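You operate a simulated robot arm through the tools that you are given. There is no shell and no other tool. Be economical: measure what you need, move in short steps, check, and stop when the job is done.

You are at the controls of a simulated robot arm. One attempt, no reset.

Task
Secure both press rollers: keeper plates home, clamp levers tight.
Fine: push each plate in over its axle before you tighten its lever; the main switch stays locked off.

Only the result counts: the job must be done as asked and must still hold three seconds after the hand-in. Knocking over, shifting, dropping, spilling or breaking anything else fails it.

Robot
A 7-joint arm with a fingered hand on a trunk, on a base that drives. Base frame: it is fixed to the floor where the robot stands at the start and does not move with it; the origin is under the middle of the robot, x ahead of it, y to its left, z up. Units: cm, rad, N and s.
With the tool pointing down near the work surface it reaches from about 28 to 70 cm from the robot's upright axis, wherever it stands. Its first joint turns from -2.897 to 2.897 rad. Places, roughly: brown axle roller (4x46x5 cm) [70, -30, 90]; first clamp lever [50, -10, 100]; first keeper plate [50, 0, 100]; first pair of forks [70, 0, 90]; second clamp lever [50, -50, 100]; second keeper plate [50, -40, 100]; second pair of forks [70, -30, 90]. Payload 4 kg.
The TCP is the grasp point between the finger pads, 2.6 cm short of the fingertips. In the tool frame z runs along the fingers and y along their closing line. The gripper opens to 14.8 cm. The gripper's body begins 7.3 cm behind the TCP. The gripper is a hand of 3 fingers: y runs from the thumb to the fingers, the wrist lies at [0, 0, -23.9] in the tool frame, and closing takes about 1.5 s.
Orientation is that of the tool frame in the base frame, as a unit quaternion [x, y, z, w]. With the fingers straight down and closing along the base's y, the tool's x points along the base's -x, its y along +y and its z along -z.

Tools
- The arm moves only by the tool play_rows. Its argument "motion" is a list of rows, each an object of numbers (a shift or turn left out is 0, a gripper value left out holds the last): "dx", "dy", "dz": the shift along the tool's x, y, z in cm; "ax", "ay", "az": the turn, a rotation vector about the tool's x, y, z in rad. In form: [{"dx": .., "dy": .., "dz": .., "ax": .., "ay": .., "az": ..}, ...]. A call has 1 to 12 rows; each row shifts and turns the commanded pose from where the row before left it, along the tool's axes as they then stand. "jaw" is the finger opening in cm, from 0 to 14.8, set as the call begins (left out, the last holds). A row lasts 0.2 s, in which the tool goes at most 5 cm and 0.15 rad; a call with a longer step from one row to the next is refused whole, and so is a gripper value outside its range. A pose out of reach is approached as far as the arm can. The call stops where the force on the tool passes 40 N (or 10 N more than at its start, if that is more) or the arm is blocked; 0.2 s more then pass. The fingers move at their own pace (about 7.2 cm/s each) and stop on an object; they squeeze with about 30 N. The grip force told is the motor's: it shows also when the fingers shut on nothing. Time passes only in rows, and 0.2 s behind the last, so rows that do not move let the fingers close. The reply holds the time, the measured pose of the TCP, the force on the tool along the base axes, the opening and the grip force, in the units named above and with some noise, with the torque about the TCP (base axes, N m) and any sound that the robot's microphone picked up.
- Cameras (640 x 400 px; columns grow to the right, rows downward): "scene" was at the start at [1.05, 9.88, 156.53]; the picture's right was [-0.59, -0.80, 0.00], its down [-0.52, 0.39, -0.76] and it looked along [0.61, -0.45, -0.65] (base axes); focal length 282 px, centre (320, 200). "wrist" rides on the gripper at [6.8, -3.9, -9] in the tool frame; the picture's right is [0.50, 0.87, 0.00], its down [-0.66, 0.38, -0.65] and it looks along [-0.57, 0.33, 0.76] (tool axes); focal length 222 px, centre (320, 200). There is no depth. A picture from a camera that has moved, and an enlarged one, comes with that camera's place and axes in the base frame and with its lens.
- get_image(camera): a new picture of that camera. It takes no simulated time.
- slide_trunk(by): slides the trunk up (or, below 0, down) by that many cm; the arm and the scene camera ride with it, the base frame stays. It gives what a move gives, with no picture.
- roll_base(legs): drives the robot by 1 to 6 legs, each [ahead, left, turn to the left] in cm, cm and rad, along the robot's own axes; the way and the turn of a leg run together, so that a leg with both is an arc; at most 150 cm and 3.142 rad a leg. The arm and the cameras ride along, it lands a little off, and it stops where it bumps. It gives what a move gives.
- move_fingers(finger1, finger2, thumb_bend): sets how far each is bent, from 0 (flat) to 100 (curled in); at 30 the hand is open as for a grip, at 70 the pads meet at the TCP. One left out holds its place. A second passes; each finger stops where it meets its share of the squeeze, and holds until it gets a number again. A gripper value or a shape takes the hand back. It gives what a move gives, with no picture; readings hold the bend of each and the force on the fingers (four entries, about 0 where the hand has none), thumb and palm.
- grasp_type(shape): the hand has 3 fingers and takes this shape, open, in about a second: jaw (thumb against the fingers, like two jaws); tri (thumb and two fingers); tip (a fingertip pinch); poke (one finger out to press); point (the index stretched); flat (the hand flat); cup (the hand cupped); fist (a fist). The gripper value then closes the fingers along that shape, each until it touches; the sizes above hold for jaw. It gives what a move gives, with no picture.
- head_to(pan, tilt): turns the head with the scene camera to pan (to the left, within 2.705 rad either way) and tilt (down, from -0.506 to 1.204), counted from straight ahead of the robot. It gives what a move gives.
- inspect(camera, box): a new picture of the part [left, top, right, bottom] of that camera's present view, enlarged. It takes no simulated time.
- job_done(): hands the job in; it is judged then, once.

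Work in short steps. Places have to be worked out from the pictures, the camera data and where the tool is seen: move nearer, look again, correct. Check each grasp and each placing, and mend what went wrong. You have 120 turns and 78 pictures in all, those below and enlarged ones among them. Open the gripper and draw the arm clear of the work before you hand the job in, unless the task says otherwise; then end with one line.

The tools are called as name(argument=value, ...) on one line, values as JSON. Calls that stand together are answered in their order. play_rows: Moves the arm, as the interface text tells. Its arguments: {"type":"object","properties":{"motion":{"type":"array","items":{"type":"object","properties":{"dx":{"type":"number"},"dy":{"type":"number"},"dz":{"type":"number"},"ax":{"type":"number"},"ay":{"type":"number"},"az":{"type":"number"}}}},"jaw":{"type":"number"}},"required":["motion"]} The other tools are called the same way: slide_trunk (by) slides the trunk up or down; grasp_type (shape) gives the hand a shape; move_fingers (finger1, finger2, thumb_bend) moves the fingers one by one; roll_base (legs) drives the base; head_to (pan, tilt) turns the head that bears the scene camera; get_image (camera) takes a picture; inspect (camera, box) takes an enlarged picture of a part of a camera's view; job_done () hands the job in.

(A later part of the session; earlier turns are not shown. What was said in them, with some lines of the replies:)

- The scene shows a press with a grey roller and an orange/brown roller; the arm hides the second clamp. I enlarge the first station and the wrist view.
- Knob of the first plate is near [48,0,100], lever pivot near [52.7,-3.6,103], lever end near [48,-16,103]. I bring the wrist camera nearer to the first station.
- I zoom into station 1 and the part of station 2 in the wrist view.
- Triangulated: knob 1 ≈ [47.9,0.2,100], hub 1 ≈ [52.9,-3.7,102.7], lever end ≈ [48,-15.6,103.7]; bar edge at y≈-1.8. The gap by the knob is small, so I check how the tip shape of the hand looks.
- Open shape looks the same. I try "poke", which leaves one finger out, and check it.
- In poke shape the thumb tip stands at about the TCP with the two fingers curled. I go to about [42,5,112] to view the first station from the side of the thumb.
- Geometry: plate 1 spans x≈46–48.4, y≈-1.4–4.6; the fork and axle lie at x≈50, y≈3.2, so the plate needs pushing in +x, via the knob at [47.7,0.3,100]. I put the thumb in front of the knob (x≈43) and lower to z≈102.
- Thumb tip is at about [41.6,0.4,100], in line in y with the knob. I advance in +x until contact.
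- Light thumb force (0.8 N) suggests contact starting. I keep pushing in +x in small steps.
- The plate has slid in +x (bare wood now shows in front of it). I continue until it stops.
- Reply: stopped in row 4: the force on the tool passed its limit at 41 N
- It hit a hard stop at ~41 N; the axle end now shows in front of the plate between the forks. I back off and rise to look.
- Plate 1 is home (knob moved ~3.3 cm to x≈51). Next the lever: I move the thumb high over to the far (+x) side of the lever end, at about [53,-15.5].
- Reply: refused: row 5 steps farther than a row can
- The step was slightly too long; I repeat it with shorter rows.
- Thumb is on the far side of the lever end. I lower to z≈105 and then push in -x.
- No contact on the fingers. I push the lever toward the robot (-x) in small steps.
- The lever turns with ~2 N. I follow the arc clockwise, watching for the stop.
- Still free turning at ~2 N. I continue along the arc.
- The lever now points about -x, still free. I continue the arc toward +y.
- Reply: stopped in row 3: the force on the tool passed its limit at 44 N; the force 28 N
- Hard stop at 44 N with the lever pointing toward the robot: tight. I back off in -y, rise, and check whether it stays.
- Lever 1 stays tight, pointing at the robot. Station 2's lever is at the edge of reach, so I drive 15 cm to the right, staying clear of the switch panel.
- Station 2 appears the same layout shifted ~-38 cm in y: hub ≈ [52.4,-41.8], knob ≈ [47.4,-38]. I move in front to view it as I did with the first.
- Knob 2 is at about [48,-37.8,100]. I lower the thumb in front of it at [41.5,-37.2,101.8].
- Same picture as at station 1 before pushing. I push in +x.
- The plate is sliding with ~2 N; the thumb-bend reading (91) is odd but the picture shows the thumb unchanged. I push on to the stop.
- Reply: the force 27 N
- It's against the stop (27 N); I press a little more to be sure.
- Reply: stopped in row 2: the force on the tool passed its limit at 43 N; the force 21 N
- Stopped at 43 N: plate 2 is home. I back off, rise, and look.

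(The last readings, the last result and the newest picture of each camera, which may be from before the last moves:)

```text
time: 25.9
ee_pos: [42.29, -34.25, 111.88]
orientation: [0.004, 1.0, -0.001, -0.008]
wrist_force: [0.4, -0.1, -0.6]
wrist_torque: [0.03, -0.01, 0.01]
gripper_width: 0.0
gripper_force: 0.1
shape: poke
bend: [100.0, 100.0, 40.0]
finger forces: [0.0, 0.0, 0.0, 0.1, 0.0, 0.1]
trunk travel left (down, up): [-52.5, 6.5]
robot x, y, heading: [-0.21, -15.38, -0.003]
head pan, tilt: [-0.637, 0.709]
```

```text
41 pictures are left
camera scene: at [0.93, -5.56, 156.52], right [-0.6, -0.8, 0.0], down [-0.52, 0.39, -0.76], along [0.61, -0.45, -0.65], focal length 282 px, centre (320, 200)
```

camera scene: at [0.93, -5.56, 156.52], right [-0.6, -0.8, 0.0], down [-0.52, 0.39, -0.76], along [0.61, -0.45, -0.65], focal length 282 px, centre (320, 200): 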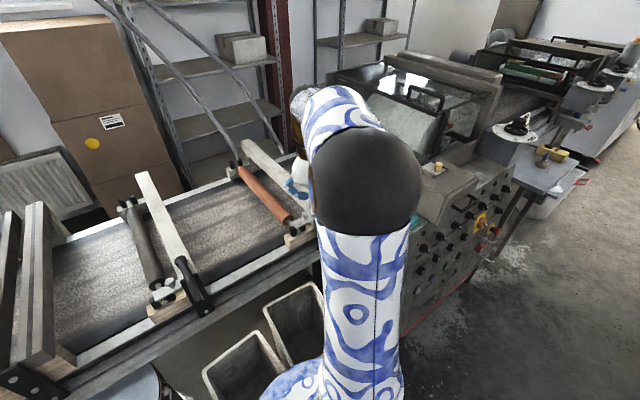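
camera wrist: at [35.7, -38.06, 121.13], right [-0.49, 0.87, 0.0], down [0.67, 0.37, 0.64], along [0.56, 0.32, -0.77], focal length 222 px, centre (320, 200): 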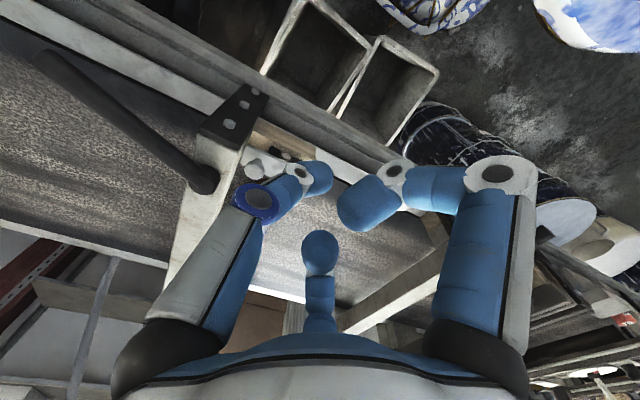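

Plate 2 is home with the axle end in front of it. I move high toward the far side of lever 2's end (≈[52.5,-53.4]).

play_rows(motion=[{"dx": -1.5, "dy": -3.8}, {"dx": -2, "dy": -3.8}, {"dx": -2, "dy": -3.8}, {"dx": -2, "dy": -3.8}, {"dx": -2.5, "dy": -3.8}, {"dz": 1.5}])

get_image(camera="wrist")

get_image(camera="scene")

```text
time: 27.3
ee_pos: [52.07, -53.4, 110.11]
orientation: [0.005, 1.0, -0.002, -0.008]
wrist_force: [0.4, 0.5, -0.4]
wrist_torque: [0.02, 0.01, 0.01]
gripper_width: 0.02
gripper_force: 0.1
shape: poke
bend: [100.0, 100.0, 40.0]
finger forces: [0.0, 0.0, 0.0, 0.1, 0.0, 0.0]
trunk travel left (down, up): [-52.5, 6.5]
robot x, y, heading: [0.09, -15.46, -0.006]
head pan, tilt: [-0.637, 0.709]
```

```text
40 pictures are left
camera wrist: at [45.45, -57.37, 119.34], right [-0.49, 0.87, 0.0], down [0.67, 0.37, 0.64], along [0.56, 0.32, -0.77], focal length 222 px, centre (320, 200)
```

wrist: 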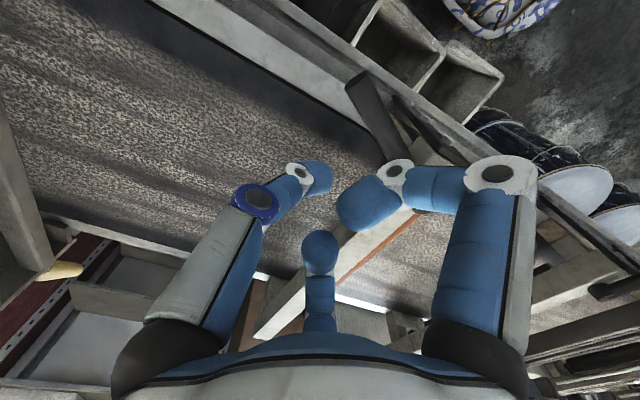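

```text
39 pictures are left
camera scene: at [0.93, -5.57, 156.53], right [-0.6, -0.8, 0.0], down [-0.52, 0.39, -0.76], along [0.61, -0.45, -0.65], focal length 282 px, centre (320, 200)
```

scene: 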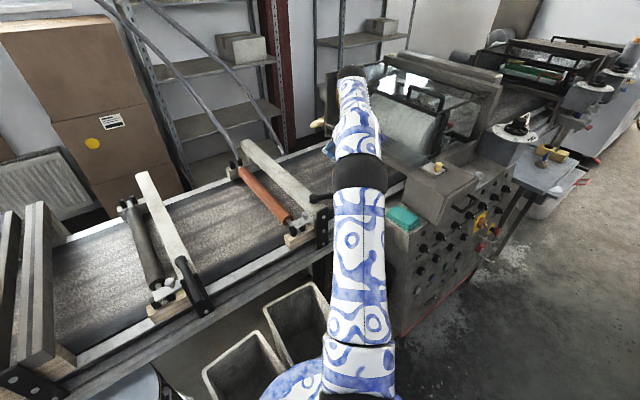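

View matches station 1's. I lower to z≈105 and push in -x.

play_rows(motion=[{"dz": 1.7}, {"dz": 1.7}, {"dz": 1.7}, {"dx": 0.8}, {"dx": 0.8}, {"dx": 0.6}, {"dx": 0.6}, {"dx": 0.6}, {"dx": 0.3}])

get_image(camera="wrist")

```text
time: 29.3
ee_pos: [48.44, -53.26, 105.11]
orientation: [0.004, 1.0, -0.002, -0.007]
wrist_force: [2.6, 0.5, 0.1]
wrist_torque: [0.01, -0.01, 0.0]
gripper_width: 0.0
gripper_force: 0.0
shape: poke
bend: [100.0, 100.0, 40.0]
finger forces: [0.0, 0.0, 0.0, 0.0, 2.3, 0.0]
trunk travel left (down, up): [-52.5, 6.5]
robot x, y, heading: [-0.27, -15.57, 0.001]
head pan, tilt: [-0.637, 0.709]
```

```text
38 pictures are left
camera wrist: at [41.74, -57.05, 114.43], right [-0.49, 0.87, 0.0], down [0.67, 0.38, 0.64], along [0.56, 0.32, -0.77], focal length 222 px, centre (320, 200)
```

wrist: 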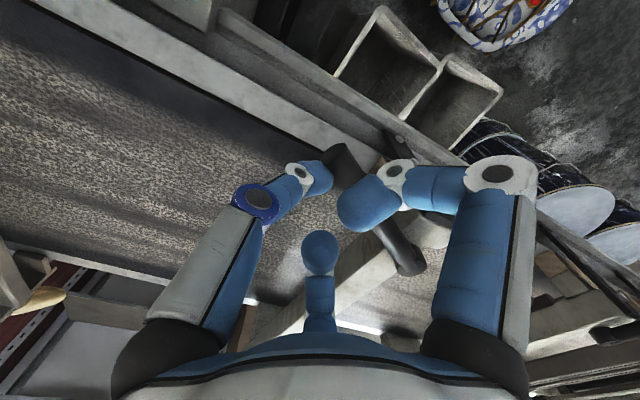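

Lever 2 is turning at ~2.5 N. I follow the same arc.

play_rows(motion=[{"dx": 0.6, "dy": 0.8}, {"dx": 0.6, "dy": 0.8}, {"dx": 1, "dy": 0.7}, {"dx": 1, "dy": 0.7}, {"dx": 0.7, "dy": 0.7}, {"dx": 0.7, "dy": 0.7}])

play_rows(motion=[{"dx": 0.5, "dy": 0.8}, {"dx": 0.5, "dy": 0.8}, {"dx": 0.4, "dy": 0.9}, {"dx": 0.4, "dy": 0.9}, {"dx": 0.2, "dy": 1}, {"dx": 0.2, "dy": 1}])

get_image(camera="wrist")

```text
time: 30.7
ee_pos: [43.72, -48.75, 105.24]
orientation: [0.004, 1.0, -0.002, -0.007]
wrist_force: [2.3, -1.6, 1.3]
wrist_torque: [-0.01, -0.05, -0.01]
gripper_width: 0.01
gripper_force: 0.0
shape: poke
bend: [100.0, 100.0, 40.0]
finger forces: [0.0, 0.0, 0.0, 0.0, 2.2, 0.1]
trunk travel left (down, up): [-52.5, 6.5]
robot x, y, heading: [-0.27, -15.21, -0.005]
head pan, tilt: [-0.637, 0.709]
```

```text
time: 32.1
ee_pos: [41.64, -43.5, 105.52]
orientation: [0.006, 1.0, -0.001, -0.007]
wrist_force: [1.7, -2.5, 0.4]
wrist_torque: [-0.06, -0.02, 0.01]
gripper_width: 0.0
gripper_force: 0.1
shape: poke
bend: [100.0, 100.0, 40.0]
finger forces: [0.0, 0.0, 0.0, 0.1, 2.2, 0.0]
trunk travel left (down, up): [-52.5, 6.5]
robot x, y, heading: [0.03, -15.48, -0.005]
head pan, tilt: [-0.637, 0.709]
```

```text
37 pictures are left
camera wrist: at [34.97, -47.29, 114.61], right [-0.49, 0.87, 0.0], down [0.67, 0.37, 0.64], along [0.56, 0.32, -0.77], focal length 222 px, centre (320, 200)
```

wrist: 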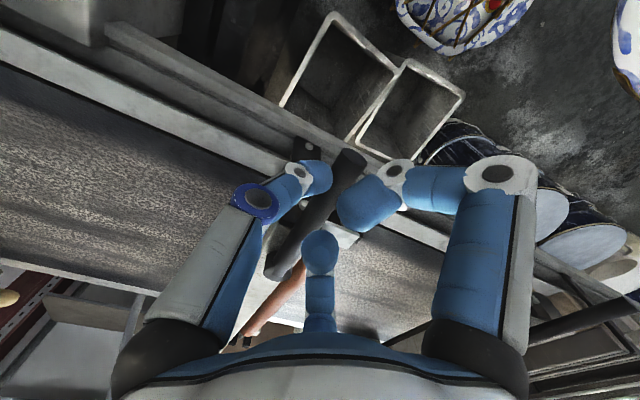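

The lever points nearly -x. I push on to the stop.

play_rows(motion=[{"dx": 0.1, "dy": 0.8, "dz": 0.3}, {"dy": 0.8}, {"dy": 0.8}, {"dy": 0.8}])

```text
time: 32.8
ee_pos: [41.54, -42.67, 105.26]
orientation: [0.01, 1.0, -0.009, -0.002]
wrist_force: [0.8, -19.9, 11.1]
wrist_torque: [-0.43, -0.04, -0.01]
gripper_width: 0.03
gripper_force: 0.2
shape: poke
bend: [100.0, 100.0, 38.0]
finger forces: [0.0, 0.0, 0.0, 0.0, 23.5, 0.1]
trunk travel left (down, up): [-52.5, 6.5]
robot x, y, heading: [-0.31, -15.57, -0.007]
head pan, tilt: [-0.637, 0.709]
stopped in row 3: the force on the tool passed its limit at 43 N (the readings are from after the stop); the commanded pose is now the measured one
```

Stopped at 43 N, about 0.5 cm earlier than at station 1. I press once more to see that it is the true stop.

play_rows(motion=[{"dy": 0.4}, {"dy": 0.4}, {"dy": 0.4}, {"dy": 0.4}])

```text
time: 33.4
ee_pos: [41.44, -42.48, 105.49]
orientation: [0.012, 1.0, -0.011, 0.001]
wrist_force: [1.5, -24.9, 10.5]
wrist_torque: [-0.53, -0.01, 0.03]
gripper_width: 0.0
gripper_force: 0.0
shape: poke
bend: [100.0, 100.0, 38.0]
finger forces: [0.1, 0.0, 0.1, 0.0, 25.6, 0.1]
trunk travel left (down, up): [-52.5, 6.5]
robot x, y, heading: [-0.2, -15.52, -0.006]
head pan, tilt: [-0.637, 0.709]
stopped in row 2: the force on the tool passed its limit at 41 N (the readings are from after the stop); the commanded pose is now the measured one
```

It is at the stop. I back off, rise, and inspect both stations.

play_rows(motion=[{"dy": -1.5}, {"dy": -2}, {"dy": -2, "dz": -3}, {"dy": -2, "dz": -4}, {"dx": 2, "dz": -4}, {"dx": 3, "dz": -3}])

get_image(camera="wrist")

inspect(camera="scene", box=[100, 150, 360, 330])

```text
time: 34.8
ee_pos: [36.18, -48.61, 119.71]
orientation: [0.009, 1.0, -0.009, -0.002]
wrist_force: [-0.1, 0.3, 0.0]
wrist_torque: [-0.03, 0.02, -0.02]
gripper_width: 0.0
gripper_force: 0.1
shape: poke
bend: [100.0, 100.0, 40.0]
finger forces: [0.0, 0.0, 0.1, 0.0, 0.0, 0.0]
trunk travel left (down, up): [-52.5, 6.5]
robot x, y, heading: [-0.07, -15.7, -0.009]
head pan, tilt: [-0.637, 0.709]
```

```text
36 pictures are left
camera wrist: at [29.59, -52.31, 128.9], right [-0.49, 0.87, -0.01], down [0.66, 0.38, 0.64], along [0.57, 0.3, -0.76], focal length 222 px, centre (320, 200)
```

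wrist: 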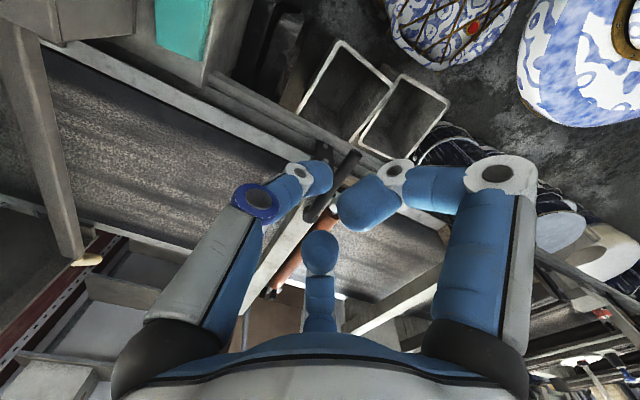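

```text
2.22 times, centred on (230, 240) of scene
camera zoom: at [0.93, -5.66, 156.52], right [-0.6, -0.8, 0.0], down [-0.52, 0.39, -0.76], along [0.61, -0.46, -0.65], focal length 626 px, centre (520, 111)
```

zoom: 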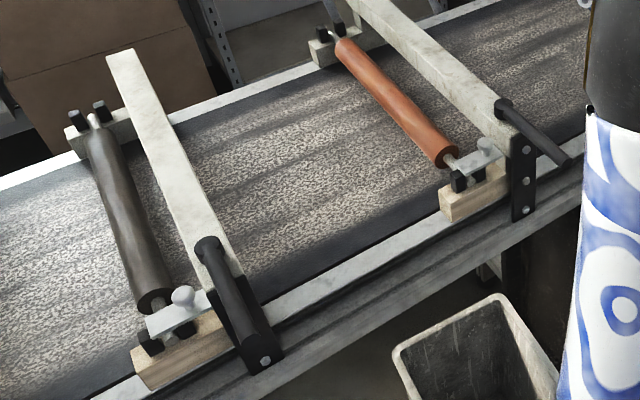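

Both plates cover their axles and both levers point to the robot at their stops. I draw the arm clear upward and open the hand.

play_rows(motion=[{"dx": 1, "dy": 4, "dz": -2}, {"dx": 1, "dy": 4, "dz": -2}, {"dx": 1, "dy": 4, "dz": -2}, {"dx": 1, "dy": 3}])

grasp_type(shape="jaw")

get_image(camera="scene")

get_image(camera="wrist")

```text
time: 35.8
ee_pos: [32.62, -33.8, 125.28]
orientation: [0.009, 1.0, -0.01, -0.002]
wrist_force: [0.0, -0.4, 0.5]
wrist_torque: [0.01, 0.0, -0.01]
gripper_width: 0.0
gripper_force: 0.1
shape: poke
bend: [100.0, 100.0, 40.0]
finger forces: [0.0, 0.0, 0.0, 0.1, 0.1, 0.0]
trunk travel left (down, up): [-52.5, 6.5]
robot x, y, heading: [-0.24, -15.75, -0.011]
head pan, tilt: [-0.637, 0.709]
```

```text
time: 36.7
ee_pos: [32.72, -33.78, 125.28]
orientation: [0.009, 1.0, -0.01, -0.002]
wrist_force: [-0.5, 0.3, -0.1]
wrist_torque: [0.03, 0.01, -0.01]
gripper_width: 14.8
gripper_force: 0.0
shape: jaw
bend: [30.0, 30.0, 30.0]
finger forces: [0.0, 0.0, 0.0, 0.1, 0.1, 0.0]
trunk travel left (down, up): [-52.5, 6.5]
robot x, y, heading: [-0.13, -15.45, -0.005]
head pan, tilt: [-0.637, 0.709]
```

```text
34 pictures are left
camera scene: at [0.98, -5.68, 156.53], right [-0.6, -0.8, 0.0], down [-0.52, 0.39, -0.76], along [0.61, -0.46, -0.65], focal length 282 px, centre (320, 200)
```

scene: 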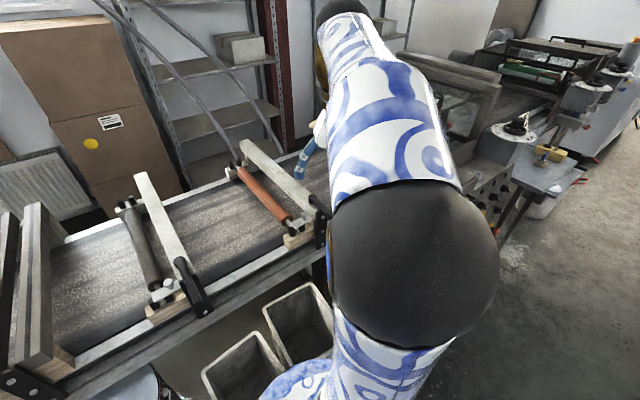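

```text
33 pictures are left
camera wrist: at [25.98, -37.48, 134.49], right [-0.49, 0.87, -0.01], down [0.66, 0.38, 0.64], along [0.57, 0.3, -0.76], focal length 222 px, centre (320, 200)
```

wrist: 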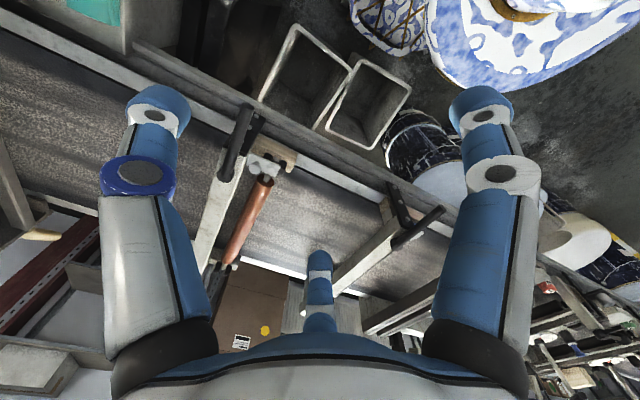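

Both levers measure as pointing straight at the robot. One last enlarged check of both plates.

inspect(camera="wrist", box=[200, 90, 300, 200])

inspect(camera="scene", box=[130, 240, 230, 330])

```text
3.64 times, centred on (250, 145) of wrist
camera zoom: at [25.98, -37.48, 134.49], right [-0.49, 0.87, -0.01], down [0.66, 0.38, 0.64], along [0.57, 0.3, -0.76], focal length 808 px, centre (574, 400)
```

zoom: 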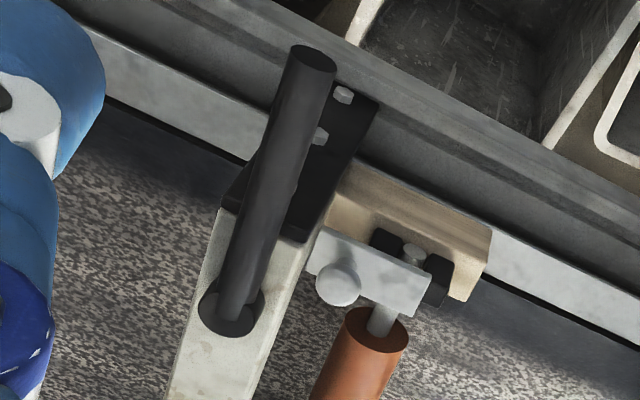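

```text
4.44 times, centred on (180, 285) of scene
camera zoom: at [0.98, -5.68, 156.53], right [-0.6, -0.8, 0.0], down [-0.52, 0.39, -0.76], along [0.61, -0.46, -0.65], focal length 1253 px, centre (942, -178)
```

zoom: 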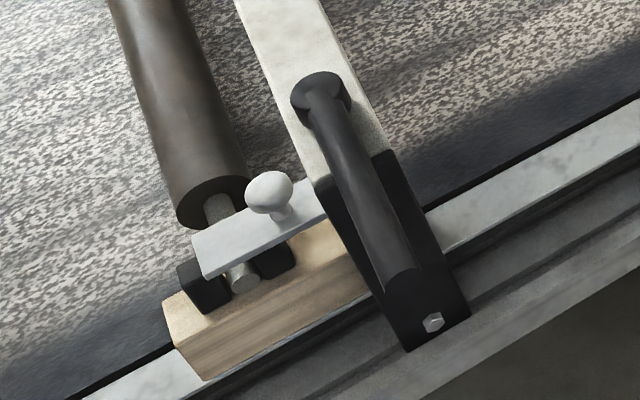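

Both plates bridge their axles and both levers are against their stops, with the arm clear and the hand open. I hand in.

job_done()

```text
The job is handed in.
```

Both keeper plates are pushed home over their axles and both clamp levers are turned tight to their stops. I never touched the main switch; the arm is clear and the hand open.
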